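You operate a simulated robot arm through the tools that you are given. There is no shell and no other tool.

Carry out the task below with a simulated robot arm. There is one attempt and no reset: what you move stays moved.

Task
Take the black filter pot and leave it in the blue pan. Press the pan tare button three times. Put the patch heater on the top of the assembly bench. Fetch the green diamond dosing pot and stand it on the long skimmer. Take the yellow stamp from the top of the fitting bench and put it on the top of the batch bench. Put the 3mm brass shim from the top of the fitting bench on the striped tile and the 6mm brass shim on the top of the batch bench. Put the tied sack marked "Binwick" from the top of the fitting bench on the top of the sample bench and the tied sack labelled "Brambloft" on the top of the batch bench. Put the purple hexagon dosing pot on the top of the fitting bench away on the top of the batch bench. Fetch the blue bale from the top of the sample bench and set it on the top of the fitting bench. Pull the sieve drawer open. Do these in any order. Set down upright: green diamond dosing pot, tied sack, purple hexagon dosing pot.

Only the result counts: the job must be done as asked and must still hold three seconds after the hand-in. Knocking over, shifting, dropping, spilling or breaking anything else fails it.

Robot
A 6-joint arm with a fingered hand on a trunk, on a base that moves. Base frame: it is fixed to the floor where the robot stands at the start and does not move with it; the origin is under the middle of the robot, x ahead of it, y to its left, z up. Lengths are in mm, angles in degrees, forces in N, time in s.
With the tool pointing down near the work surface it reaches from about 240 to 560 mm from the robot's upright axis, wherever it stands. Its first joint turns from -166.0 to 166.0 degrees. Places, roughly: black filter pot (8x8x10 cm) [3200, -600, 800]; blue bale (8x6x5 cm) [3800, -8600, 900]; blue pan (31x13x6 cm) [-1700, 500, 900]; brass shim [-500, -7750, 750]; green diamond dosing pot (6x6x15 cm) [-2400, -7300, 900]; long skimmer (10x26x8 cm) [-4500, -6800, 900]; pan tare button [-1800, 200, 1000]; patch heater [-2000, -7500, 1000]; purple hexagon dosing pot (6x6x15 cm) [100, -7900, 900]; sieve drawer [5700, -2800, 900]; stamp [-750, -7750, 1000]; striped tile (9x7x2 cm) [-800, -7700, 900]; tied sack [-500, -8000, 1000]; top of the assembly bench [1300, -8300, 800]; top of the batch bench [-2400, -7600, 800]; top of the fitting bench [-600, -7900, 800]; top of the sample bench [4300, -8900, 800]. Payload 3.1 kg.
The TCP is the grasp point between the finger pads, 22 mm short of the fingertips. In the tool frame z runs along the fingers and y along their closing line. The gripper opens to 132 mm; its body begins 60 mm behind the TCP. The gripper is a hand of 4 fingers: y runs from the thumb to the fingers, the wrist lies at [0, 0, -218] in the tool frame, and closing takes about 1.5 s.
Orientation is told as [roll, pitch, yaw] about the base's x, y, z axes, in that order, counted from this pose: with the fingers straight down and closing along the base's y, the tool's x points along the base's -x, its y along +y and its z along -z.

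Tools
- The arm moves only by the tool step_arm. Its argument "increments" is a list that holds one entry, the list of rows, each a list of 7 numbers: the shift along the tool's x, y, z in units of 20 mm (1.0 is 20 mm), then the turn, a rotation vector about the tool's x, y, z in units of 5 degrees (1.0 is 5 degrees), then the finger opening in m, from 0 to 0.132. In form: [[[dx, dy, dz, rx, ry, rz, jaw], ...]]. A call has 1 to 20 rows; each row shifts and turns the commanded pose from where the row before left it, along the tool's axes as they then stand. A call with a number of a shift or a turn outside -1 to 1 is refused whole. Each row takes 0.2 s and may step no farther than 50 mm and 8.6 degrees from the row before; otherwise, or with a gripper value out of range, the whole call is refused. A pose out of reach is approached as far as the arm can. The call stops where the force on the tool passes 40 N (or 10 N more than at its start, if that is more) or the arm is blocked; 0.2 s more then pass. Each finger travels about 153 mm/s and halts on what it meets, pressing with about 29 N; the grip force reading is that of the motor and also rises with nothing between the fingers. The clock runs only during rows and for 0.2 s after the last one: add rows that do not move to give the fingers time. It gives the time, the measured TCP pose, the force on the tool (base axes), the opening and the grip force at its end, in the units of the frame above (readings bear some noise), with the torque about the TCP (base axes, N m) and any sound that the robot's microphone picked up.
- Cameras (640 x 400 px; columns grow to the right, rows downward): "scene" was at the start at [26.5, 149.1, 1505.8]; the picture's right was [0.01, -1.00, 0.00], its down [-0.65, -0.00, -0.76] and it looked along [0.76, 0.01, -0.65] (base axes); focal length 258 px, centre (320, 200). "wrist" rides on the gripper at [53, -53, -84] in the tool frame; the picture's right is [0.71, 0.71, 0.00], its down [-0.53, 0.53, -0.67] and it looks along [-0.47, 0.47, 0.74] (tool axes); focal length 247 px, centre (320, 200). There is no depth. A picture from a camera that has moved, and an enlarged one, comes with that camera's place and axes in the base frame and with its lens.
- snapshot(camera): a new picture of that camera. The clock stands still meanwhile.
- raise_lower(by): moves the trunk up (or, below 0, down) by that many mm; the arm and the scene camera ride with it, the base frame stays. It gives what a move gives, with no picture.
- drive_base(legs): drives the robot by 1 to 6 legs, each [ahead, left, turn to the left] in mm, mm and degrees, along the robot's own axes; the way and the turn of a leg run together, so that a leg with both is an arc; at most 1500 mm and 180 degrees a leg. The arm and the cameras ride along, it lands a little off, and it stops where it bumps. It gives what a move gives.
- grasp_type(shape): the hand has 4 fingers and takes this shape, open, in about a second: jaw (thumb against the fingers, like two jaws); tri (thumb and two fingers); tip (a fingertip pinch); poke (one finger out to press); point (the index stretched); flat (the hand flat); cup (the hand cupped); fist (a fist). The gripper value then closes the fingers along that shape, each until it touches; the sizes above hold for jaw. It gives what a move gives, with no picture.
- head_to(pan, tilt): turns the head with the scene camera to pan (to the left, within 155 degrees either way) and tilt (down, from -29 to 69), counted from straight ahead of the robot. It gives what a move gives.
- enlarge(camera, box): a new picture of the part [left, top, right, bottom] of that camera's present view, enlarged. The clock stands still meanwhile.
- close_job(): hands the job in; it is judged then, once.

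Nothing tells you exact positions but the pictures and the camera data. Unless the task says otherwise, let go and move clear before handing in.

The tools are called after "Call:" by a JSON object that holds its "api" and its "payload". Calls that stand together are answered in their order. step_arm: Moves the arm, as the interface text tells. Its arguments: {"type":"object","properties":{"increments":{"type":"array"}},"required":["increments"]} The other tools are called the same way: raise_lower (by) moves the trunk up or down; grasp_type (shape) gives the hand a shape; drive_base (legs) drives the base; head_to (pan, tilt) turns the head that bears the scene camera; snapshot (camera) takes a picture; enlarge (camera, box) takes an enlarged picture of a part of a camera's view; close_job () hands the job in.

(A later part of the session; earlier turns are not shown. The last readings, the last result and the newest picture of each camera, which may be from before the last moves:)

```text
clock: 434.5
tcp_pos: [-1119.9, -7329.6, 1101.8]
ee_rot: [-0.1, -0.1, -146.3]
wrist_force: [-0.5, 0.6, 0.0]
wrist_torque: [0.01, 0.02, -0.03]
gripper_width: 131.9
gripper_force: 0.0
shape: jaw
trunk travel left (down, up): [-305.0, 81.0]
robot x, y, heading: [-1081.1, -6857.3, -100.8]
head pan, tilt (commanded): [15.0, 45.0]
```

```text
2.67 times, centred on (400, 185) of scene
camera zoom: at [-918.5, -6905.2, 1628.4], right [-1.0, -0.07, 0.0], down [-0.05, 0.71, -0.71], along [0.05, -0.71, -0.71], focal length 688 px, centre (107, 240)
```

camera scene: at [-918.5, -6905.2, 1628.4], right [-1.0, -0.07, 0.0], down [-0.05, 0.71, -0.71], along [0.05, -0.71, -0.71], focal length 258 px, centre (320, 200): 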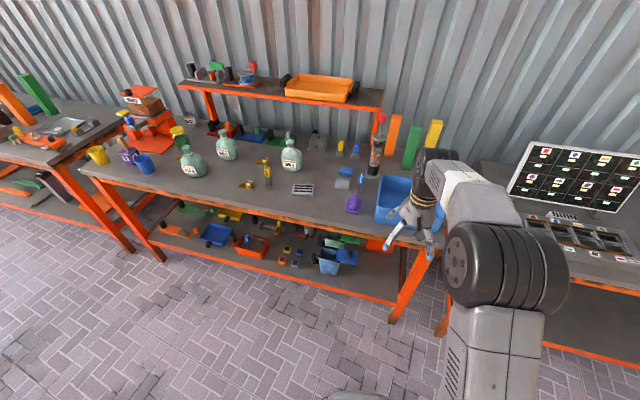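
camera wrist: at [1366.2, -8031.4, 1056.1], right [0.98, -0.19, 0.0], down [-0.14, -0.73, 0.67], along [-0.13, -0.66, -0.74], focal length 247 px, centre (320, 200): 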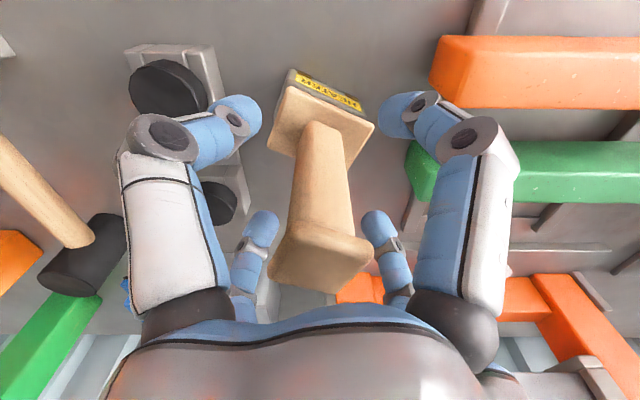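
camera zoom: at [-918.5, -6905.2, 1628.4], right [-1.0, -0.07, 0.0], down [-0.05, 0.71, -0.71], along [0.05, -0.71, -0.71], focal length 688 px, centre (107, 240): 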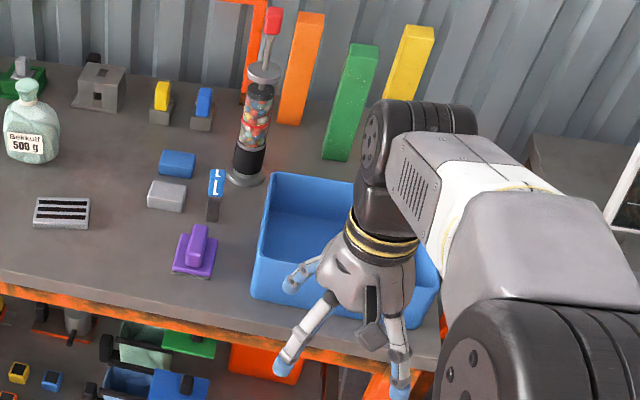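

Call:
{"api": "enlarge", "payload": {"camera": "scene", "box": [230, 150, 290, 195]}}

Call:
{"api": "enlarge", "payload": {"camera": "scene", "box": [150, 140, 230, 190]}}

```text
8.89 times, centred on (260, 172) of scene
camera zoom: at [-918.5, -6905.2, 1628.4], right [-1.0, -0.07, 0.0], down [-0.05, 0.71, -0.71], along [0.05, -0.71, -0.71], focal length 2292 px, centre (853, 444)
```

zoom: 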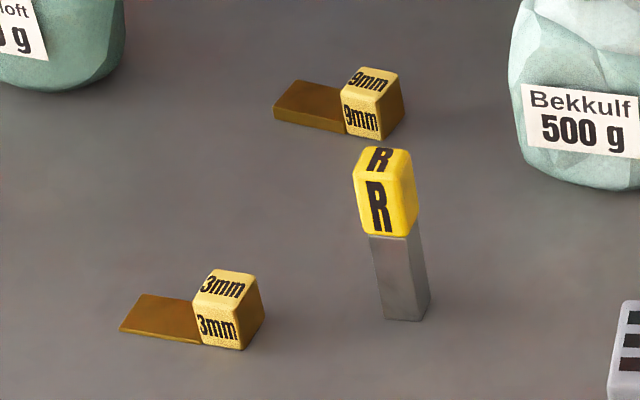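

```text
8.00 times, centred on (190, 165) of scene
camera zoom: at [-918.5, -6905.2, 1628.4], right [-1.0, -0.07, 0.0], down [-0.05, 0.71, -0.71], along [0.05, -0.71, -0.71], focal length 2063 px, centre (1360, 480)
```

zoom: 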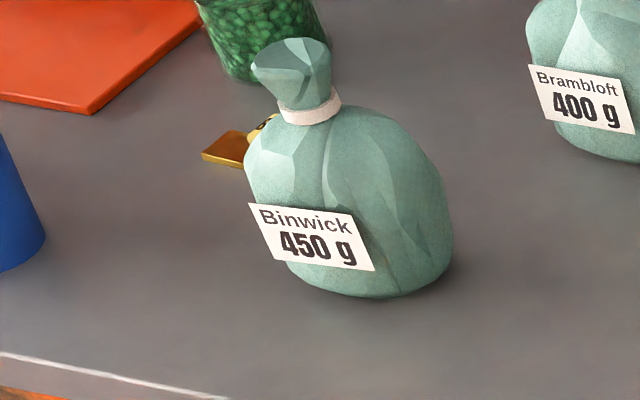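

The labels read: 3mm shim in front, 9mm behind, so the one behind the Binwick sack should be 6mm; the yellow stamp is the "R" post. I'll start with the 3mm shim → striped tile: position the robot and square the hand to the bench.

Call:
{"api": "drive_base", "payload": {"legs": [[284, 586, -1.2]]}}

Call:
{"api": "step_arm", "payload": {"increments": [[[0, 0, 0, 0, 0, -1, 0.132], [0, 0, 0, 0, 0, -1, 0.132], [0, 0, 0, 0, 0, -1, 0.132], [0, 0, 0, 0, 0, -1, 0.132], [0, 0, 0, 0, 0, -1, 0.132], [0, 0, 0, 0, 0, -1, 0.132], [0, 0, 0, 0, 0, -1, 0.132], [0, 0, 0, 0, 0, -1, 0.132], [0, 0, 0, 0, 0, -0.9, 0.132], [0, 0, 0, 0, 0, 0, 0.132]]]}}

Call:
{"api": "head_to", "payload": {"pan": 0, "tilt": 50}}

Call:
{"api": "snapshot", "payload": {"camera": "scene"}}

Call:
{"api": "snapshot", "payload": {"camera": "wrist"}}

```text
clock: 438.1
tcp_pos: [-614.5, -7726.2, 1100.3]
ee_rot: [-0.2, -0.1, -147.3]
wrist_force: [0.9, -0.2, 0.7]
wrist_torque: [0.0, -0.01, -0.04]
gripper_width: 131.9
gripper_force: 0.0
shape: jaw
trunk travel left (down, up): [-305.0, 81.0]
robot x, y, heading: [-564.6, -7248.2, -102.0]
head pan, tilt (commanded): [15.0, 45.0]
```

```text
clock: 440.3
tcp_pos: [-612.7, -7727.2, 1102.6]
ee_rot: [-0.1, -0.1, -102.7]
wrist_force: [0.0, 0.3, -0.2]
wrist_torque: [0.0, 0.05, 0.0]
gripper_width: 131.9
gripper_force: 0.0
shape: jaw
trunk travel left (down, up): [-305.0, 81.0]
robot x, y, heading: [-569.1, -7252.3, -102.1]
head pan, tilt (commanded): [15.0, 45.0]
```

```text
clock: 441.1
tcp_pos: [-613.4, -7726.2, 1100.2]
ee_rot: [0.0, 0.0, -102.8]
wrist_force: [0.7, -0.3, 0.2]
wrist_torque: [0.0, -0.01, -0.02]
gripper_width: 131.8
gripper_force: 0.0
shape: jaw
trunk travel left (down, up): [-305.0, 81.0]
robot x, y, heading: [-568.3, -7254.4, -102.1]
head pan, tilt (commanded): [0.0, 50.0]
```

```text
taken
camera scene: at [-424.1, -7299.4, 1621.5], right [-0.98, 0.21, 0.0], down [0.16, 0.75, -0.64], along [-0.13, -0.63, -0.77], focal length 258 px, centre (320, 200)
```

scene: 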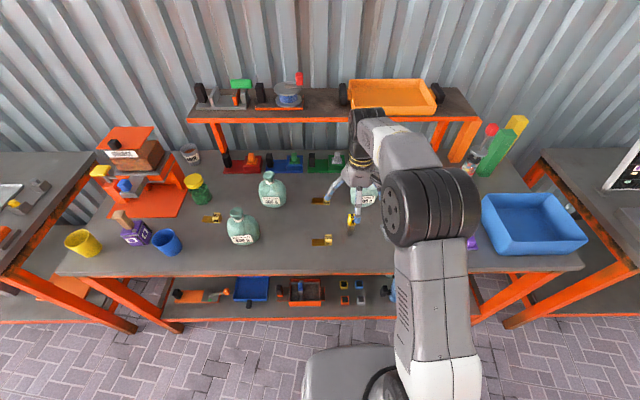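

```text
taken
camera wrist: at [-653.5, -7662.9, 1185.7], right [0.85, 0.53, 0.0], down [0.4, -0.63, 0.67], along [0.35, -0.57, -0.74], focal length 247 px, centre (320, 200)
```

wrist: 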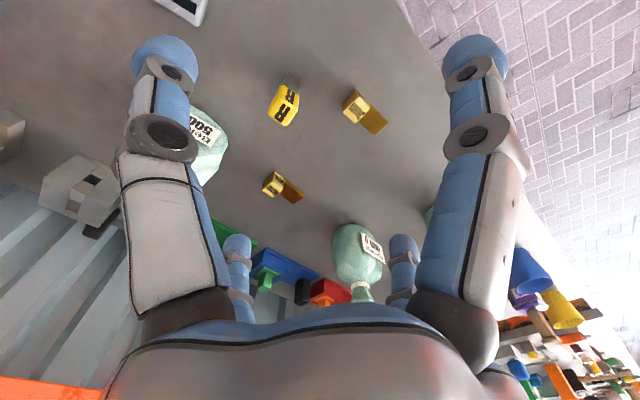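

The 3mm shim's cube is near (-548, -7742), the R stamp 84 mm away. I'll move above the cube with a reduced opening and descend to check.

Call:
{"api": "step_arm", "payload": {"increments": [[[-0.02, 0.837, 0, 0, 0, 0, 0.11], [-0.02, 0.837, 0, 0, 0, 0, 0.09], [-0.02, 0.837, 0, 0, 0, 0, 0.07], [-0.02, 0.837, 0, 0, 0, 0, 0.06], [0, 0, 1, 0, 0, 0, 0.06], [0, 0, 1, 0, 0, 0, 0.06], [0, 0, 1, 0, 0, 0, 0.06], [0, 0, 1, 0, 0, 0, 0.06], [0, 0, 1, 0, 0, 0, 0.06], [0, 0, 1, 0, 0, 0, 0.06], [0, 0, 1, 0, 0, 0, 0.06], [0, 0, 0, 0, 0, 0, 0.06]]]}}

Call:
{"api": "snapshot", "payload": {"camera": "wrist"}}

Call:
{"api": "enlarge", "payload": {"camera": "scene", "box": [270, 180, 390, 280]}}

```text
clock: 443.7
tcp_pos: [-549.1, -7743.7, 960.7]
ee_rot: [-0.1, -0.1, -102.9]
wrist_force: [-0.5, 0.2, 1.4]
wrist_torque: [-0.03, 0.03, 0.03]
gripper_width: 60.4
gripper_force: 0.1
shape: jaw
trunk travel left (down, up): [-305.0, 81.0]
robot x, y, heading: [-564.9, -7254.4, -102.2]
head pan, tilt (commanded): [0.0, 50.0]
```

```text
taken
camera wrist: at [-589.6, -7679.3, 1045.1], right [0.85, 0.53, 0.0], down [0.4, -0.63, 0.67], along [0.35, -0.57, -0.74], focal length 247 px, centre (320, 200)
```

wrist: 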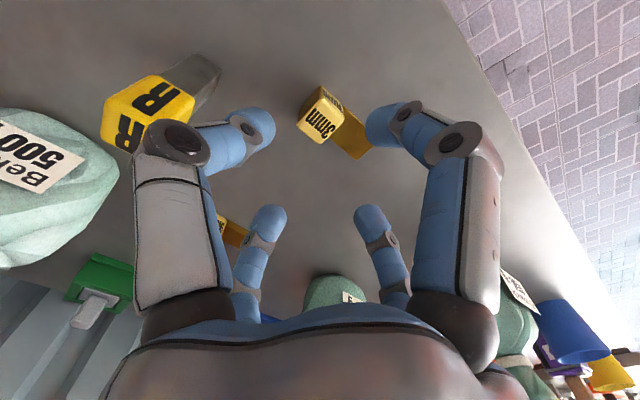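

```text
4.00 times, centred on (330, 230) of scene
camera zoom: at [-424.2, -7299.1, 1621.5], right [-0.98, 0.21, 0.0], down [0.16, 0.75, -0.64], along [-0.13, -0.63, -0.77], focal length 1031 px, centre (280, 80)
```

zoom: 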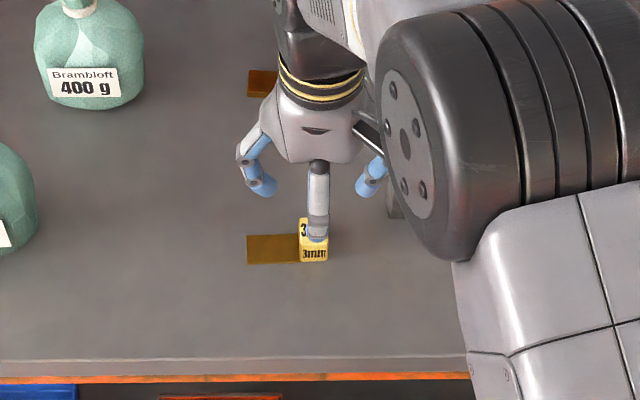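

The R stamp stands close to the 3mm shim, so I'll take the stamp first. Rising and moving over its yellow head at about (-633, -7756), top z ≈ 956.

Call:
{"api": "step_arm", "payload": {"increments": [[[0, 0, -1, 0, 0, 0, 0.06], [0, 0, -1, 0, 0, 0, 0.06], [0, 0, -1, 0, 0, 0, 0.07], [-0.379, -0.99, 0, 0, 0, 0, 0.08], [-0.379, -0.99, 0, 0, 0, 0, 0.08], [-0.379, -0.99, 0, 0, 0, 0, 0.08], [-0.379, -0.99, 0, 0, 0, 0, 0.08], [0, 0, 0, 0, 0, 0, 0.08]]]}}

Call:
{"api": "snapshot", "payload": {"camera": "wrist"}}

Call:
{"api": "enlarge", "payload": {"camera": "scene", "box": [290, 180, 410, 280]}}

```text
clock: 445.5
tcp_pos: [-632.8, -7753.2, 1022.6]
ee_rot: [-0.2, -0.1, -102.8]
wrist_force: [0.0, -0.3, 1.1]
wrist_torque: [0.02, 0.0, 0.02]
gripper_width: 79.3
gripper_force: 0.1
shape: jaw
trunk travel left (down, up): [-305.0, 81.0]
robot x, y, heading: [-565.6, -7251.4, -101.9]
head pan, tilt (commanded): [0.0, 50.0]
```

```text
taken
camera wrist: at [-673.5, -7690.7, 1106.2], right [0.85, 0.53, 0.0], down [0.4, -0.63, 0.67], along [0.35, -0.57, -0.74], focal length 247 px, centre (320, 200)
```

wrist: 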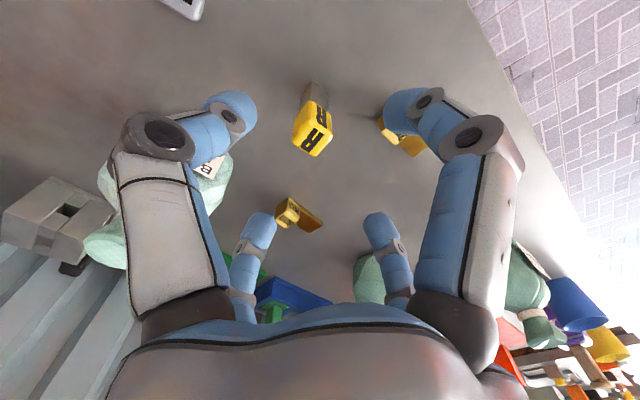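

```text
4.00 times, centred on (350, 230) of scene
camera zoom: at [-423.7, -7299.2, 1621.5], right [-0.98, 0.21, 0.0], down [0.16, 0.75, -0.64], along [-0.13, -0.63, -0.77], focal length 1031 px, centre (200, 80)
```

zoom: 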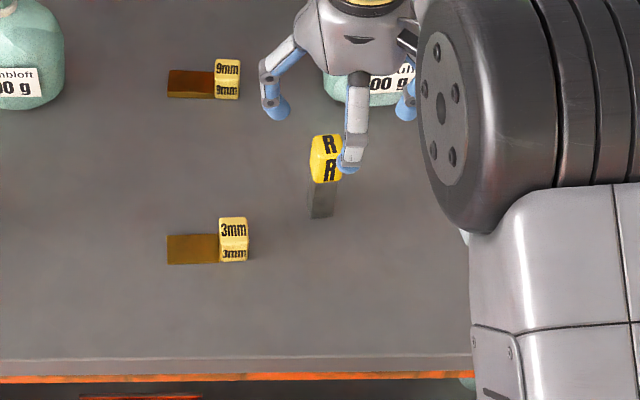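

Call:
{"api": "enlarge", "payload": {"camera": "wrist", "box": [260, 60, 380, 180]}}

Call:
{"api": "enlarge", "payload": {"camera": "scene", "box": [340, 200, 390, 240]}}

```text
3.33 times, centred on (320, 120) of wrist
camera zoom: at [-673.5, -7690.7, 1106.2], right [0.85, 0.53, 0.0], down [0.4, -0.63, 0.67], along [0.35, -0.57, -0.74], focal length 823 px, centre (320, 467)
```

zoom: 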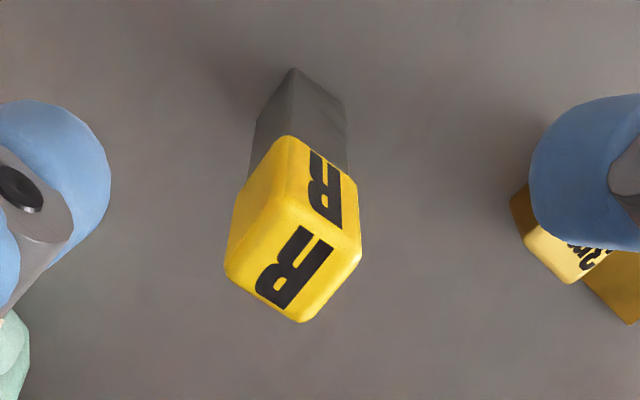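

```text
10.00 times, centred on (365, 220) of scene
camera zoom: at [-423.7, -7299.2, 1621.5], right [-0.98, 0.21, 0.0], down [0.16, 0.75, -0.64], along [-0.13, -0.63, -0.77], focal length 2578 px, centre (-130, 0)
```

zoom: 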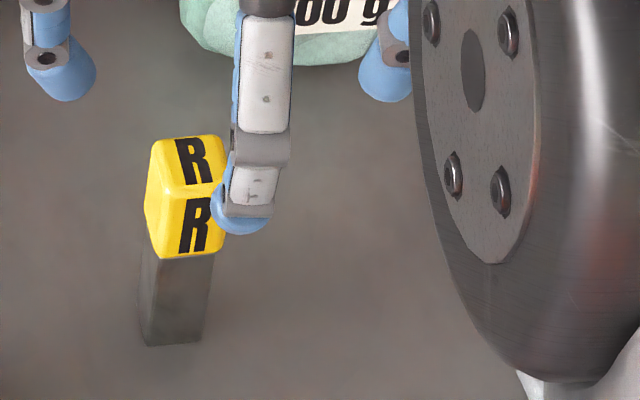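

The stamp's head top resolves to about (-635, -7764, 947). I'll shift, descend around it, and check before closing.

Call:
{"api": "step_arm", "payload": {"increments": [[[-0.56, -0.03, 0.5, 0, 0, 0, 0.075], [0, 0, 1, 0, 0, 0, 0.075], [0, 0, 1, 0, 0, 0, 0.075], [0, 0, 1, 0, 0, 0, 0.075], [0, 0, 0, 0, 0, 0, 0.075]]]}}

Call:
{"api": "snapshot", "payload": {"camera": "wrist"}}

Call:
{"api": "enlarge", "payload": {"camera": "scene", "box": [310, 190, 410, 270]}}

```text
clock: 446.7
tcp_pos: [-636.8, -7764.4, 951.6]
ee_rot: [-0.1, 0.0, -102.8]
wrist_force: [-1.7, -0.6, 0.6]
wrist_torque: [0.02, -0.01, -0.01]
gripper_width: 75.6
gripper_force: 0.0
shape: jaw
trunk travel left (down, up): [-305.0, 81.0]
robot x, y, heading: [-567.0, -7250.8, -101.9]
head pan, tilt (commanded): [0.0, 50.0]
```

```text
taken
camera wrist: at [-676.9, -7702.0, 1035.6], right [0.85, 0.53, 0.0], down [0.4, -0.63, 0.67], along [0.35, -0.57, -0.74], focal length 247 px, centre (320, 200)
```

wrist: 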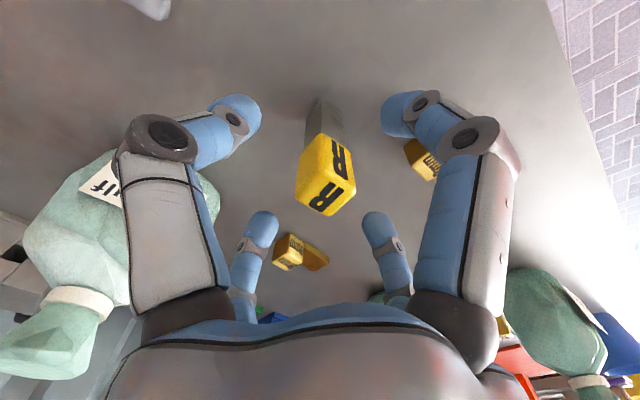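

```text
5.00 times, centred on (360, 230) of scene
camera zoom: at [-424.2, -7299.2, 1621.5], right [-0.98, 0.21, 0.0], down [0.16, 0.75, -0.64], along [-0.13, -0.63, -0.77], focal length 1289 px, centre (120, 50)
```

zoom: 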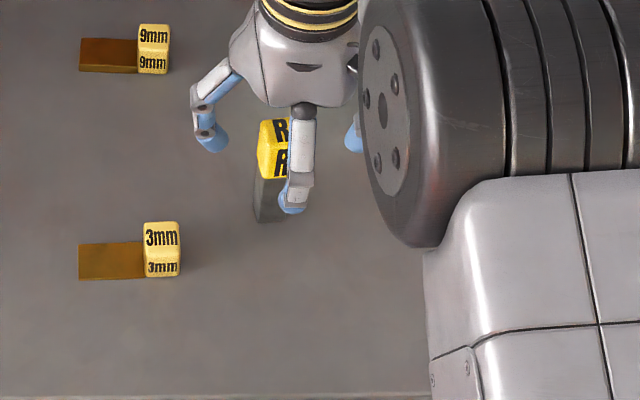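

Call:
{"api": "step_arm", "payload": {"increments": [[[-0.24, 0.31, 0.8, 0, 0, 0, 0.075], [0, 0, 1, 0, 0, 0, 0.075], [0, 0, 0, 0, 0, 0, 0.075]]]}}

Call:
{"api": "snapshot", "payload": {"camera": "wrist"}}

Call:
{"api": "enlarge", "payload": {"camera": "scene", "box": [310, 190, 410, 270]}}

```text
clock: 447.5
tcp_pos: [-631.2, -7771.1, 914.6]
ee_rot: [-0.1, -0.1, -102.9]
wrist_force: [0.5, -0.2, -1.5]
wrist_torque: [-0.04, 0.03, 0.01]
gripper_width: 75.5
gripper_force: 0.0
shape: jaw
trunk travel left (down, up): [-305.0, 81.0]
robot x, y, heading: [-564.8, -7253.6, -101.9]
head pan, tilt (commanded): [0.0, 50.0]
```

```text
taken
camera wrist: at [-671.5, -7708.2, 999.9], right [0.85, 0.53, 0.0], down [0.4, -0.63, 0.67], along [0.35, -0.57, -0.74], focal length 247 px, centre (320, 200)
```

wrist: 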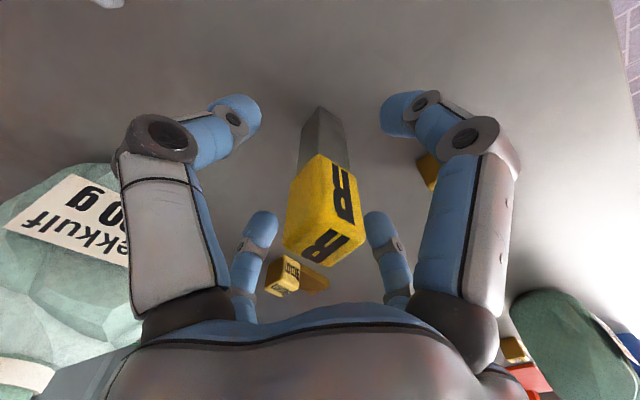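

```text
5.00 times, centred on (360, 230) of scene
camera zoom: at [-424.1, -7299.3, 1621.5], right [-0.98, 0.21, 0.0], down [0.16, 0.75, -0.64], along [-0.13, -0.63, -0.77], focal length 1289 px, centre (120, 50)
```

zoom: 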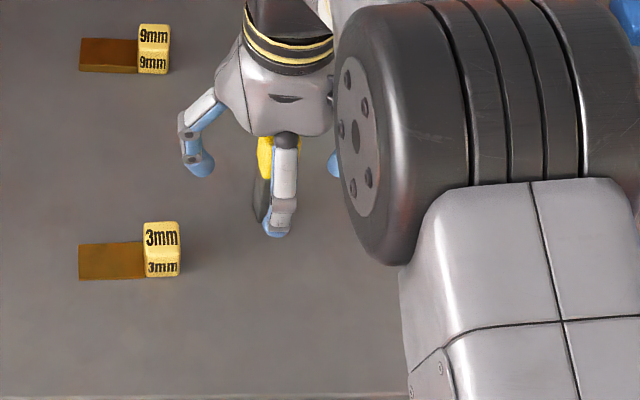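

Call:
{"api": "step_arm", "payload": {"increments": [[[0, 0, 0, 0, 0, 0, 0.06], [0, 0, 0, 0, 0, 0, 0.045], [0, 0, 0, 0, 0, 0, 0.03], [0, 0, 0, 0, 0, 0, 0.015], [0, 0, 0, 0, 0, 0, 0.01], [0, 0, 0, 0, 0, 0, 0.01], [0, 0, 0, 0, 0, 0, 0.01], [0, 0, 0, 0, 0, 0, 0.01]]]}}

Call:
{"api": "snapshot", "payload": {"camera": "wrist"}}

```text
clock: 449.3
tcp_pos: [-630.9, -7771.7, 915.7]
ee_rot: [-0.1, 0.0, -102.8]
wrist_force: [0.3, 0.3, 0.9]
wrist_torque: [0.02, -0.03, 0.01]
gripper_width: 14.7
gripper_force: 28.8
shape: jaw
trunk travel left (down, up): [-305.0, 81.0]
robot x, y, heading: [-565.8, -7249.9, -102.0]
head pan, tilt (commanded): [0.0, 50.0]
```

```text
taken
camera wrist: at [-671.6, -7708.3, 1000.0], right [0.85, 0.53, 0.0], down [0.4, -0.63, 0.67], along [0.35, -0.57, -0.74], focal length 247 px, centre (320, 200)
```

wrist: 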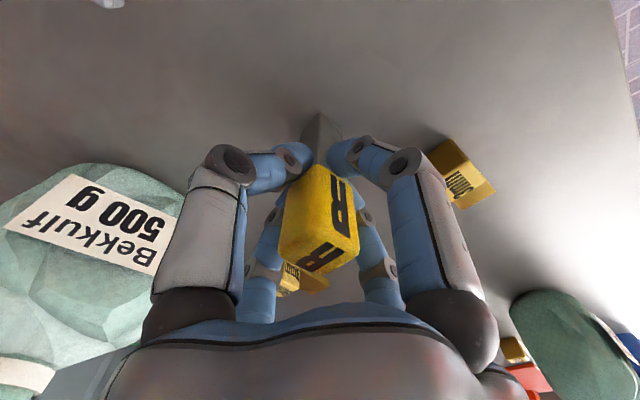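

Call:
{"api": "step_arm", "payload": {"increments": [[[0, 0, -0.5, 0, 0, 0, 0.005], [0, 0, -1, 0, 0, 0, 0.005], [0, 0, -1, 0, 0, 0, 0.005], [0, 0, -1, 0, 0, 0, 0.005], [0, 0, -1, 0, 0, 0, 0.005], [0, 0, 0, 0, 0, 0, 0.005]]]}}

Call:
{"api": "snapshot", "payload": {"camera": "wrist"}}

Call:
{"api": "enlarge", "payload": {"camera": "scene", "box": [270, 150, 430, 270]}}

```text
clock: 450.7
tcp_pos: [-630.5, -7771.9, 1005.3]
ee_rot: [-0.2, 0.0, -102.8]
wrist_force: [-0.3, -0.6, -1.2]
wrist_torque: [-0.01, 0.02, -0.01]
gripper_width: 14.7
gripper_force: 29.0
shape: jaw
trunk travel left (down, up): [-305.0, 81.0]
robot x, y, heading: [-568.2, -7254.1, -101.8]
head pan, tilt (commanded): [0.0, 50.0]
```

```text
taken
camera wrist: at [-671.6, -7708.4, 1089.9], right [0.85, 0.53, 0.0], down [0.4, -0.63, 0.67], along [0.35, -0.57, -0.74], focal length 247 px, centre (320, 200)
```

wrist: 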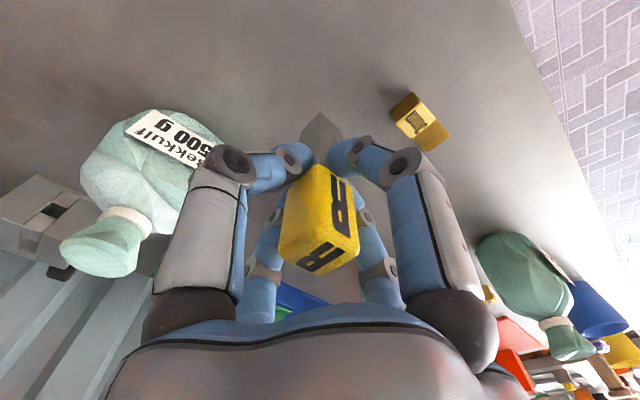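

```text
3.33 times, centred on (350, 210) of scene
camera zoom: at [-424.2, -7299.7, 1621.5], right [-0.98, 0.21, 0.0], down [0.16, 0.75, -0.64], along [-0.13, -0.63, -0.77], focal length 859 px, centre (220, 167)
```

zoom: 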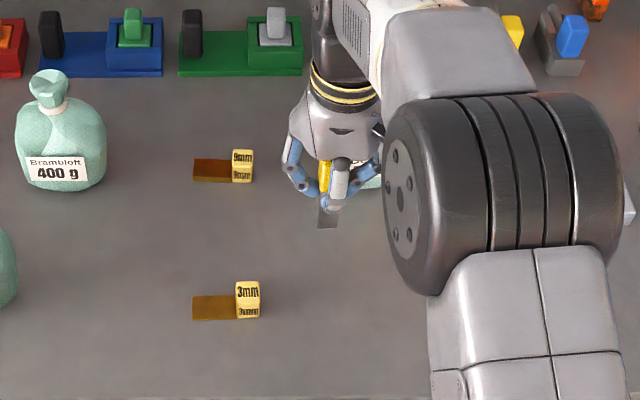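

The stamp is held. I'll rise, draw in and go to the left end of the batch bench to look for a free spot.

Call:
{"api": "step_arm", "payload": {"increments": [[[1, 0, -1, 0, 0, 0, 0.005], [1, 0, -1, 0, 0, 0, 0.005], [1, 0, -1, 0, 0, 0, 0.005], [1, 0, 0, 0, 0, 0, 0.005], [1, 0, 0, 0, 0, 0, 0.005], [1, 0, 0, 0, 0, 0, 0.005], [0, 0, 0, 0, 0, 0, 0.005]]]}}

Call:
{"api": "drive_base", "payload": {"legs": [[-250, 0, 0], [100, -1080, 5]]}}

Call:
{"api": "head_to", "payload": {"pan": 0, "tilt": 45}}

Call:
{"api": "snapshot", "payload": {"camera": "scene"}}

Call:
{"api": "enlarge", "payload": {"camera": "scene", "box": [240, 120, 480, 270]}}

```text
clock: 452.3
tcp_pos: [-603.0, -7655.2, 1064.9]
ee_rot: [-0.2, -0.1, -102.8]
wrist_force: [0.8, -0.7, -1.1]
wrist_torque: [0.0, -0.03, -0.01]
gripper_width: 14.8
gripper_force: 28.7
shape: jaw
trunk travel left (down, up): [-305.0, 81.0]
robot x, y, heading: [-568.5, -7254.2, -101.7]
head pan, tilt (commanded): [0.0, 50.0]
```

```text
clock: 459.3
tcp_pos: [-1608.0, -7335.1, 1066.3]
ee_rot: [-0.2, -0.1, -97.7]
wrist_force: [0.7, 0.5, -0.9]
wrist_torque: [0.01, -0.01, 0.0]
gripper_width: 14.7
gripper_force: 28.9
shape: jaw
trunk travel left (down, up): [-305.0, 81.0]
robot x, y, heading: [-1607.4, -6930.2, -97.1]
head pan, tilt (commanded): [0.0, 50.0]
```

```text
clock: 460.0
tcp_pos: [-1608.8, -7334.8, 1065.4]
ee_rot: [-0.1, -0.1, -97.7]
wrist_force: [0.3, -0.8, -0.5]
wrist_torque: [0.01, -0.04, -0.03]
gripper_width: 15.1
gripper_force: 29.4
shape: jaw
trunk travel left (down, up): [-305.0, 81.0]
robot x, y, heading: [-1606.9, -6931.3, -97.0]
head pan, tilt (commanded): [0.0, 45.0]
```

```text
taken
camera scene: at [-1461.0, -6968.5, 1628.4], right [-0.99, 0.12, 0.0], down [0.09, 0.7, -0.71], along [-0.09, -0.7, -0.71], focal length 258 px, centre (320, 200)
```

scene: 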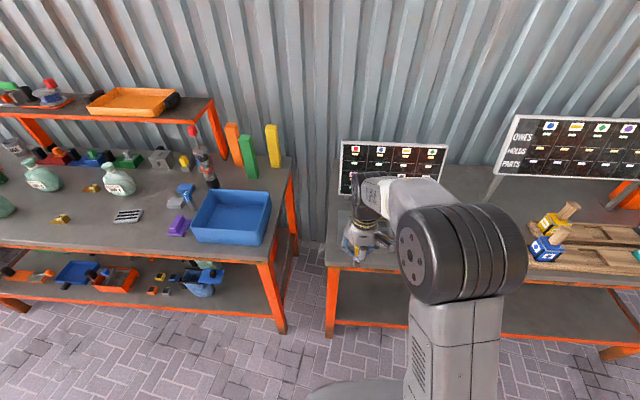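

```text
2.67 times, centred on (360, 195) of scene
camera zoom: at [-1461.0, -6968.5, 1628.4], right [-0.99, 0.12, 0.0], down [0.09, 0.7, -0.71], along [-0.09, -0.7, -0.71], focal length 688 px, centre (213, 213)
```

zoom: 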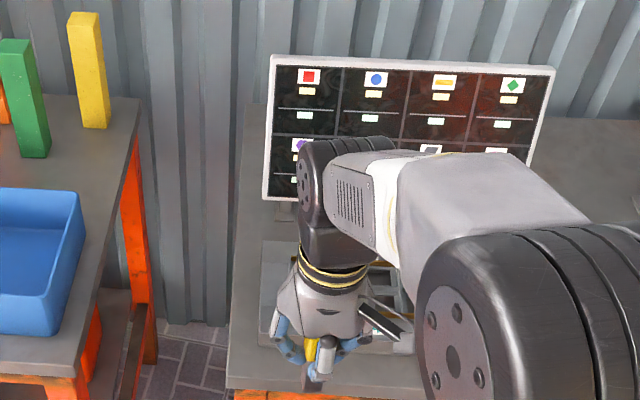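

There's a front strip about 70 mm deep before the grey tray on the batch bench; I'll stand the stamp there near (-1790, -7422). Moving over.

Call:
{"api": "drive_base", "payload": {"legs": [[60, -175, 0]]}}

Call:
{"api": "head_to", "payload": {"pan": 15, "tilt": 50}}

Call:
{"api": "snapshot", "payload": {"camera": "scene"}}

Call:
{"api": "snapshot", "payload": {"camera": "wrist"}}

```text
clock: 461.5
tcp_pos: [-1791.1, -7371.9, 1065.0]
ee_rot: [-0.1, 0.1, -97.9]
wrist_force: [0.8, -0.2, -0.7]
wrist_torque: [-0.01, -0.06, -0.01]
gripper_width: 14.8
gripper_force: 29.4
shape: jaw
trunk travel left (down, up): [-305.0, 81.0]
robot x, y, heading: [-1784.0, -6969.5, -97.1]
head pan, tilt (commanded): [0.0, 45.0]
```

```text
clock: 462.3
tcp_pos: [-1790.0, -7371.7, 1065.9]
ee_rot: [-0.2, -0.1, -97.8]
wrist_force: [0.1, -0.3, -1.3]
wrist_torque: [0.03, 0.04, 0.0]
gripper_width: 14.8
gripper_force: 29.1
shape: jaw
trunk travel left (down, up): [-305.0, 81.0]
robot x, y, heading: [-1787.8, -6968.0, -97.3]
head pan, tilt (commanded): [15.0, 50.0]
```

```text
taken
camera scene: at [-1621.2, -7002.1, 1621.5], right [-0.99, -0.14, 0.0], down [-0.11, 0.76, -0.64], along [0.09, -0.64, -0.77], focal length 258 px, centre (320, 200)
```

scene: 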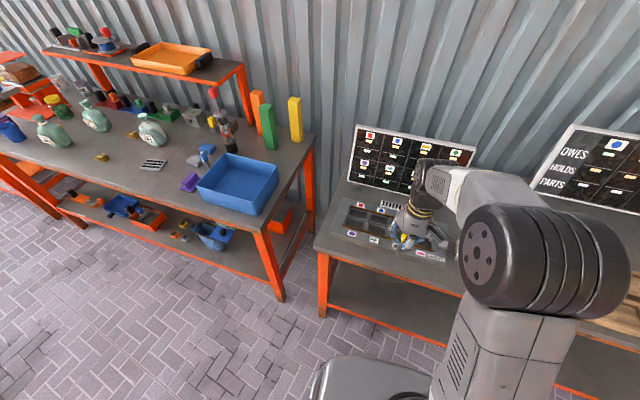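

```text
taken
camera wrist: at [-1835.4, -7312.2, 1149.7], right [0.8, 0.6, 0.0], down [0.45, -0.59, 0.67], along [0.4, -0.53, -0.74], focal length 247 px, centre (320, 200)
```

wrist: 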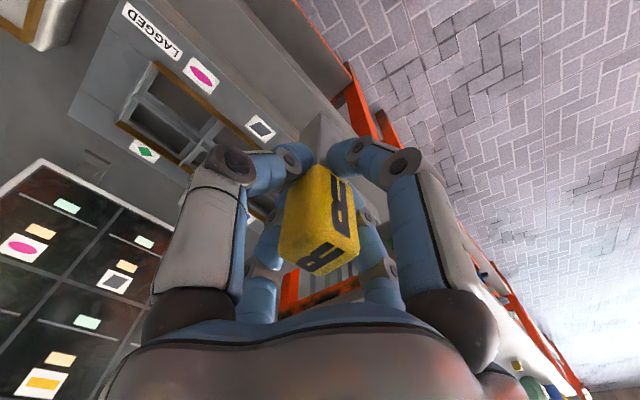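

Call:
{"api": "enlarge", "payload": {"camera": "wrist", "box": [160, 0, 400, 150]}}

Call:
{"api": "enlarge", "payload": {"camera": "scene", "box": [310, 170, 470, 290]}}

```text
2.67 times, centred on (280, 75) of wrist
camera zoom: at [-1835.4, -7312.2, 1149.7], right [0.8, 0.6, 0.0], down [0.45, -0.59, 0.67], along [0.4, -0.53, -0.74], focal length 659 px, centre (427, 533)
```

zoom: 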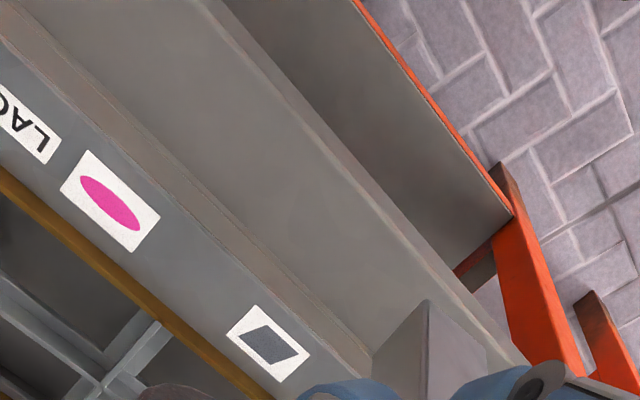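

```text
3.33 times, centred on (390, 230) of scene
camera zoom: at [-1621.2, -7002.1, 1621.5], right [-0.99, -0.14, 0.0], down [-0.11, 0.76, -0.64], along [0.09, -0.64, -0.77], focal length 859 px, centre (87, 100)
```

zoom: 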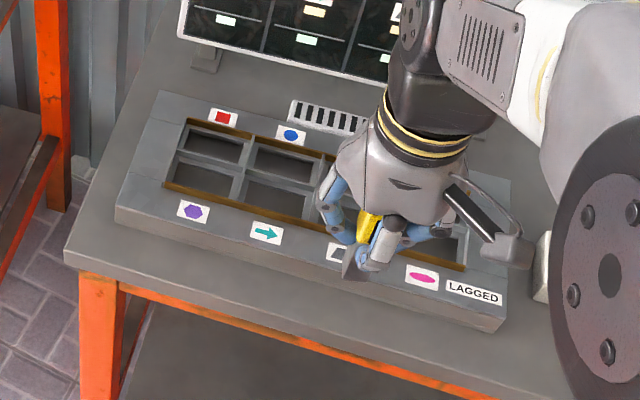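

Call:
{"api": "step_arm", "payload": {"increments": [[[-0.8, -0.1, 0, 0, 0, 0, 0.005], [-0.8, -0.1, 1, 0, 0, 0, 0.005], [0, 0, 1, 0, 0, 0, 0.005], [0, 0, 1, 0, 0, 0, 0.005], [0, 0, 1, 0, 0, 0, 0.005], [0, 0, 1, 0, 0, 0, 0.005], [0, 0, 0.8, 0, 0, 0, 0.005], [0, 0, 0, 0, 0, 0, 0.005]]]}}

Call:
{"api": "snapshot", "payload": {"camera": "wrist"}}

Call:
{"api": "enlarge", "payload": {"camera": "scene", "box": [310, 170, 470, 290]}}

```text
clock: 464.1
tcp_pos: [-1798.6, -7402.8, 947.6]
ee_rot: [0.0, -0.1, -97.9]
wrist_force: [-0.4, 0.7, -1.5]
wrist_torque: [0.0, -0.03, 0.01]
gripper_width: 14.9
gripper_force: 28.9
shape: jaw
trunk travel left (down, up): [-305.0, 81.0]
robot x, y, heading: [-1785.6, -6967.1, -96.9]
head pan, tilt (commanded): [15.0, 50.0]
```

```text
taken
camera wrist: at [-1844.5, -7343.9, 1033.3], right [0.8, 0.6, 0.0], down [0.45, -0.59, 0.67], along [0.4, -0.53, -0.74], focal length 247 px, centre (320, 200)
```

wrist: 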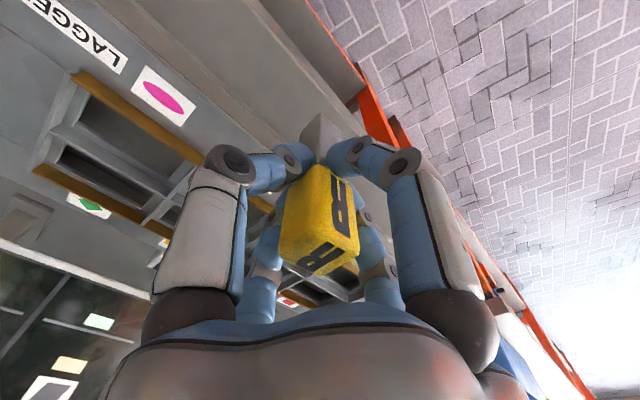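

```text
3.33 times, centred on (390, 230) of scene
camera zoom: at [-1621.5, -7002.0, 1621.5], right [-0.99, -0.14, 0.0], down [-0.11, 0.76, -0.64], along [0.09, -0.64, -0.77], focal length 859 px, centre (87, 100)
```

zoom: 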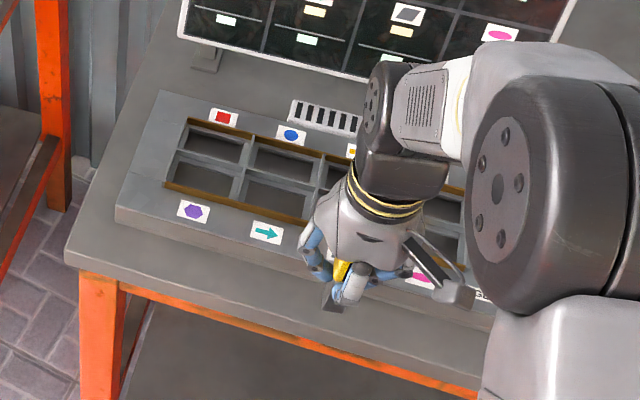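

Call:
{"api": "step_arm", "payload": {"increments": [[[0, 0, 0.8, 0, 0, 0, 0.005], [0, 0, 0.5, 0, 0, 0, 0.005], [0, 0, 0, 0, 0, 0, 0.005]]]}}

Call:
{"api": "enlarge", "payload": {"camera": "scene", "box": [350, 200, 430, 260]}}

```text
clock: 464.9
tcp_pos: [-1799.1, -7402.3, 922.6]
ee_rot: [-0.3, 0.1, -97.8]
wrist_force: [-0.6, 0.7, -1.7]
wrist_torque: [-0.01, -0.02, 0.0]
gripper_width: 15.1
gripper_force: 29.4
shape: jaw
trunk travel left (down, up): [-305.0, 81.0]
robot x, y, heading: [-1788.7, -6965.5, -97.0]
head pan, tilt (commanded): [15.0, 50.0]
```

```text
6.67 times, centred on (390, 230) of scene
camera zoom: at [-1621.5, -7002.2, 1621.5], right [-0.99, -0.14, 0.0], down [-0.11, 0.76, -0.64], along [0.09, -0.64, -0.77], focal length 1719 px, centre (-147, 0)
```

zoom: 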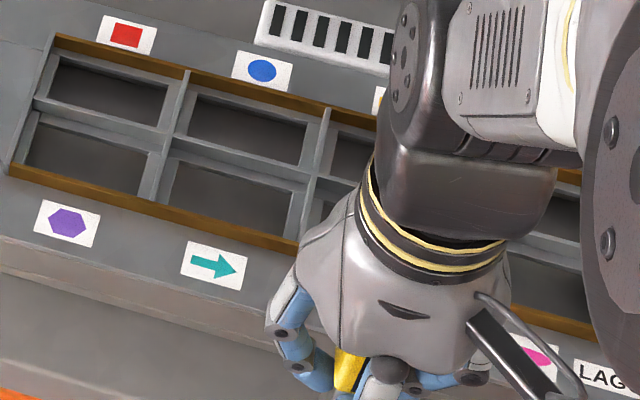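

Call:
{"api": "step_arm", "payload": {"increments": [[[0, 0, 0.25, 0, 0, 0, 0.005], [0, 0, 0, 0, 0, 0, 0.005]]]}}

```text
clock: 465.5
tcp_pos: [-1800.6, -7403.3, 917.4]
ee_rot: [-0.1, -0.2, -97.8]
wrist_force: [0.0, 0.2, -1.7]
wrist_torque: [0.01, 0.0, 0.04]
gripper_width: 14.9
gripper_force: 29.1
shape: jaw
trunk travel left (down, up): [-305.0, 81.0]
robot x, y, heading: [-1785.5, -6966.9, -97.0]
head pan, tilt (commanded): [15.0, 50.0]
```

Call:
{"api": "step_arm", "payload": {"increments": [[[0, 0, 0.2, 0, 0, 0, 0.005], [0, 0, 0, 0, 0, 0, 0.005]]]}}

```text
clock: 466.1
tcp_pos: [-1799.1, -7403.2, 914.3]
ee_rot: [-0.1, -0.1, -97.8]
wrist_force: [-0.5, 0.1, 1.2]
wrist_torque: [0.01, -0.02, -0.01]
gripper_width: 15.0
gripper_force: 29.1
shape: jaw
trunk travel left (down, up): [-305.0, 81.0]
robot x, y, heading: [-1788.8, -6965.5, -97.2]
head pan, tilt (commanded): [15.0, 50.0]
```

Call:
{"api": "step_arm", "payload": {"increments": [[[0, 0, 0, 0, 0, 0, 0.02], [0, 0, 0, 0, 0, 0, 0.026], [0, 0, 0, 0, 0, 0, 0.03], [0, 0, 0, 0, 0, 0, 0.03]]]}}

Call:
{"api": "snapshot", "payload": {"camera": "wrist"}}

```text
clock: 467.1
tcp_pos: [-1799.2, -7403.5, 914.8]
ee_rot: [-0.1, -0.1, -97.9]
wrist_force: [-0.6, 1.0, 0.5]
wrist_torque: [0.02, -0.01, 0.01]
gripper_width: 29.4
gripper_force: 0.3
shape: jaw
trunk travel left (down, up): [-305.0, 81.0]
robot x, y, heading: [-1789.1, -6968.6, -96.8]
head pan, tilt (commanded): [15.0, 50.0]
```

```text
taken
camera wrist: at [-1844.8, -7343.7, 998.5], right [0.8, 0.6, 0.0], down [0.45, -0.59, 0.67], along [0.4, -0.53, -0.74], focal length 247 px, centre (320, 200)
```

wrist: 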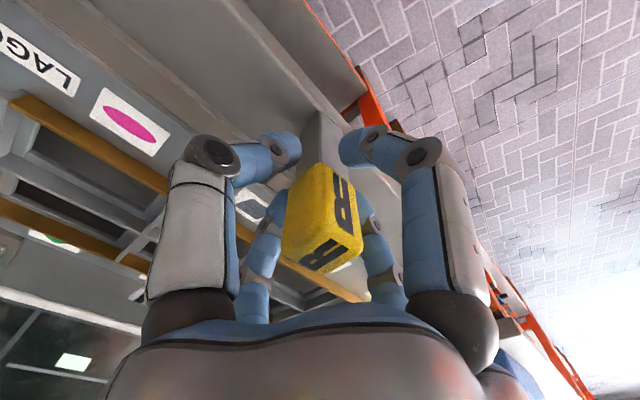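

Call:
{"api": "step_arm", "payload": {"increments": [[[0, 0, -0.3, 0, 0, 0, 0.034], [0, 0, -0.5, 0, 0, 0, 0.036], [0, 0, -1, 0, 0, 0, 0.036], [0, 0, -1, 0, 0, 0, 0.05], [0, 0, -1, 0, 0, 0, 0.07], [0, 0, -1, 0, 0, 0, 0.09], [1, 0, -1, 0, 0, 0, 0.1], [0, 0, 0, 0, 0, 0, 0.1]]]}}

Call:
{"api": "snapshot", "payload": {"camera": "wrist"}}

Call:
{"api": "enlarge", "payload": {"camera": "scene", "box": [310, 170, 470, 290]}}

```text
clock: 468.9
tcp_pos: [-1795.8, -7382.8, 1030.4]
ee_rot: [-0.1, 0.0, -97.9]
wrist_force: [0.7, -0.2, 0.8]
wrist_torque: [0.02, 0.01, 0.0]
gripper_width: 99.6
gripper_force: 0.0
shape: jaw
trunk travel left (down, up): [-305.0, 81.0]
robot x, y, heading: [-1790.0, -6967.7, -97.3]
head pan, tilt (commanded): [15.0, 50.0]
```

```text
taken
camera wrist: at [-1841.5, -7324.3, 1114.9], right [0.8, 0.6, 0.0], down [0.45, -0.59, 0.67], along [0.4, -0.53, -0.75], focal length 247 px, centre (320, 200)
```

wrist: 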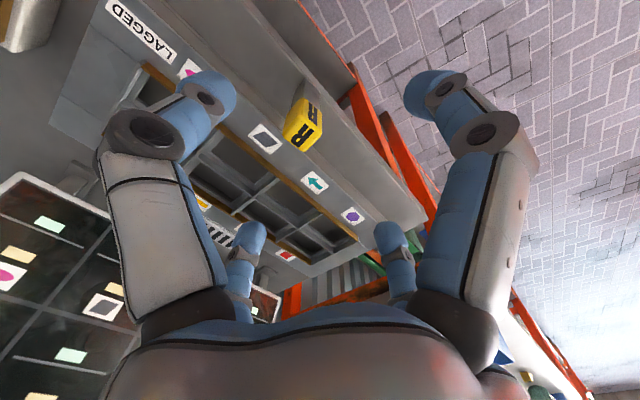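

```text
3.33 times, centred on (390, 230) of scene
camera zoom: at [-1621.6, -7003.1, 1621.5], right [-0.99, -0.14, 0.0], down [-0.11, 0.76, -0.64], along [0.09, -0.64, -0.77], focal length 859 px, centre (87, 100)
```

zoom: 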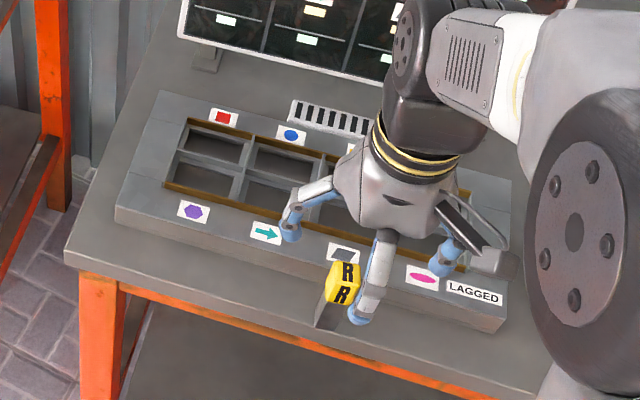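

The stamp stands on the batch bench. Back to the fitting bench for the 3mm shim.

Call:
{"api": "step_arm", "payload": {"increments": [[[0, 0, -1, 0, 0, 0, 0.1], [0, 0, -1, 0, 0, 0, 0.1], [0, 0, 0, 0, 0, 0, 0.1]]]}}

Call:
{"api": "drive_base", "payload": {"legs": [[-130, 0, 0], [0, 1250, 0], [0, 0, -5], [255, 0, 0]]}}

Call:
{"api": "head_to", "payload": {"pan": 0, "tilt": 50}}

Call:
{"api": "snapshot", "payload": {"camera": "scene"}}

Call:
{"api": "snapshot", "payload": {"camera": "wrist"}}

```text
clock: 469.7
tcp_pos: [-1795.3, -7384.9, 1071.0]
ee_rot: [-0.1, 0.0, -97.9]
wrist_force: [0.7, -0.2, 0.6]
wrist_torque: [-0.01, -0.01, 0.0]
gripper_width: 99.7
gripper_force: 0.2
shape: jaw
trunk travel left (down, up): [-305.0, 81.0]
robot x, y, heading: [-1785.3, -6967.2, -97.2]
head pan, tilt (commanded): [15.0, 50.0]
```

```text
clock: 478.8
tcp_pos: [-637.5, -7657.0, 1068.6]
ee_rot: [-0.1, 0.0, -102.8]
wrist_force: [0.2, 0.5, 0.6]
wrist_torque: [0.03, -0.01, 0.0]
gripper_width: 99.9
gripper_force: 0.1
shape: jaw
trunk travel left (down, up): [-305.0, 81.0]
robot x, y, heading: [-594.4, -7244.0, -102.1]
head pan, tilt (commanded): [15.0, 50.0]
```

```text
clock: 479.5
tcp_pos: [-636.7, -7655.9, 1069.7]
ee_rot: [-0.1, -0.1, -102.8]
wrist_force: [0.3, -0.7, 0.6]
wrist_torque: [0.0, 0.0, -0.01]
gripper_width: 99.8
gripper_force: 0.1
shape: jaw
trunk travel left (down, up): [-305.0, 81.0]
robot x, y, heading: [-594.0, -7245.1, -102.0]
head pan, tilt (commanded): [0.0, 50.0]
```

```text
taken
camera scene: at [-450.6, -7289.1, 1621.5], right [-0.98, 0.21, 0.0], down [0.16, 0.75, -0.64], along [-0.13, -0.63, -0.77], focal length 258 px, centre (320, 200)
```

scene: 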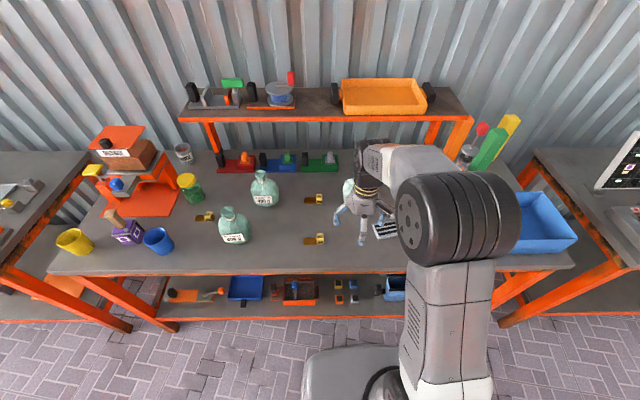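

```text
taken
camera wrist: at [-677.2, -7592.3, 1154.4], right [0.85, 0.53, 0.0], down [0.4, -0.63, 0.67], along [0.35, -0.57, -0.74], focal length 247 px, centre (320, 200)
```

wrist: 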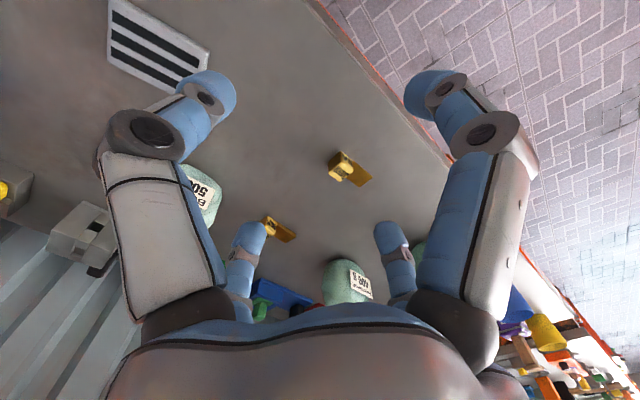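

Call:
{"api": "step_arm", "payload": {"increments": [[[-0.545, 0.839, 0, 0, 0, 0, 0.09], [-0.545, 0.839, 0, 0, 0, 0, 0.08], [-0.545, 0.839, 0, 0, 0, 0, 0.07], [-0.545, 0.839, 0, 0, 0, 0, 0.07], [-0.545, 0.839, 0, 0, 0, 0, 0.07], [-0.545, 0.839, 0, 0, 0, 0, 0.07], [0, 0, 1, 0, 0, 0, 0.07], [0, 0, 1, 0, 0, 0, 0.07], [0, 0, 1, 0, 0, 0, 0.07], [0, 0, 1, 0, 0, 0, 0.07], [0, 0, 1, 0, 0, 0, 0.07], [0, 0, 1, 0, 0, 0, 0.07], [0, 0, 0, 0, 0, 0, 0.07]]]}}

Call:
{"api": "enlarge", "payload": {"camera": "wrist", "box": [240, 50, 400, 170]}}

Call:
{"api": "enlarge", "payload": {"camera": "scene", "box": [270, 200, 350, 260]}}

```text
clock: 482.3
tcp_pos: [-553.8, -7741.3, 947.9]
ee_rot: [-0.1, -0.1, -102.8]
wrist_force: [0.7, -0.2, -0.1]
wrist_torque: [0.01, -0.02, -0.02]
gripper_width: 70.4
gripper_force: 0.0
shape: jaw
trunk travel left (down, up): [-305.0, 81.0]
robot x, y, heading: [-592.2, -7245.0, -102.0]
head pan, tilt (commanded): [0.0, 50.0]
```

```text
3.33 times, centred on (320, 110) of wrist
camera zoom: at [-594.0, -7678.3, 1033.4], right [0.85, 0.53, 0.0], down [0.4, -0.63, 0.67], along [0.35, -0.57, -0.74], focal length 823 px, centre (320, 500)
```

zoom: 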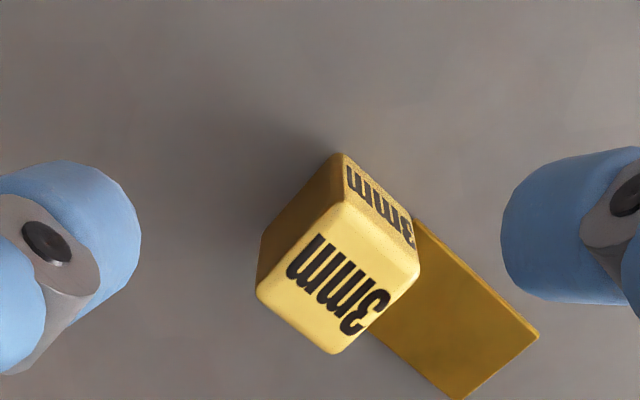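

```text
6.67 times, centred on (310, 230) of scene
camera zoom: at [-450.8, -7289.3, 1621.5], right [-0.98, 0.21, 0.0], down [0.16, 0.75, -0.64], along [-0.13, -0.63, -0.77], focal length 1719 px, centre (387, 0)
```

zoom: 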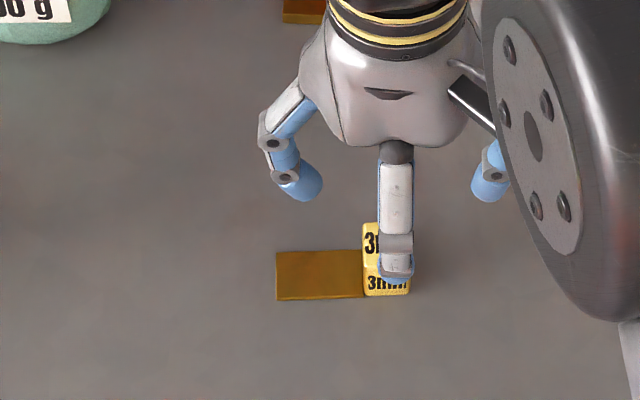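

Call:
{"api": "step_arm", "payload": {"increments": [[[-0.13, 0.36, 0.5, 0, 0, 0, 0.06], [0, 0, 1, 0, 0, 0, 0.055], [0, 0, 1, 0, 0, 0, 0.055], [0, 0, 0.5, 0, 0, 0, 0.055], [0, 0, 0, 0, 0, 0, 0.055]]]}}

Call:
{"api": "snapshot", "payload": {"camera": "wrist"}}

Call:
{"api": "enlarge", "payload": {"camera": "scene", "box": [270, 200, 350, 260]}}

```text
clock: 483.5
tcp_pos: [-547.6, -7747.0, 889.0]
ee_rot: [-0.1, -0.1, -102.8]
wrist_force: [0.7, 0.8, 0.0]
wrist_torque: [0.01, -0.01, -0.01]
gripper_width: 55.5
gripper_force: 0.0
shape: jaw
trunk travel left (down, up): [-305.0, 81.0]
robot x, y, heading: [-590.5, -7241.2, -102.0]
head pan, tilt (commanded): [0.0, 50.0]
```

```text
taken
camera wrist: at [-587.7, -7682.9, 973.7], right [0.85, 0.53, 0.0], down [0.4, -0.63, 0.67], along [0.35, -0.57, -0.74], focal length 247 px, centre (320, 200)
```

wrist: 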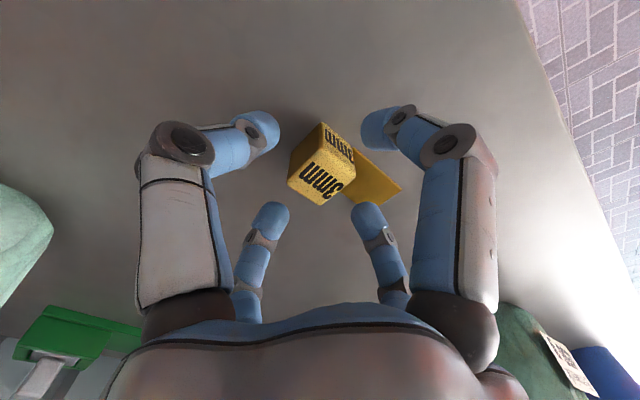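

```text
6.67 times, centred on (310, 230) of scene
camera zoom: at [-450.8, -7289.4, 1621.5], right [-0.98, 0.21, 0.0], down [0.16, 0.75, -0.64], along [-0.13, -0.63, -0.77], focal length 1719 px, centre (387, 0)
```

zoom: 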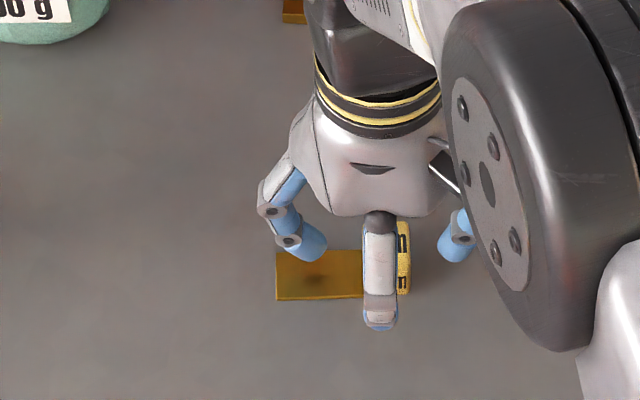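

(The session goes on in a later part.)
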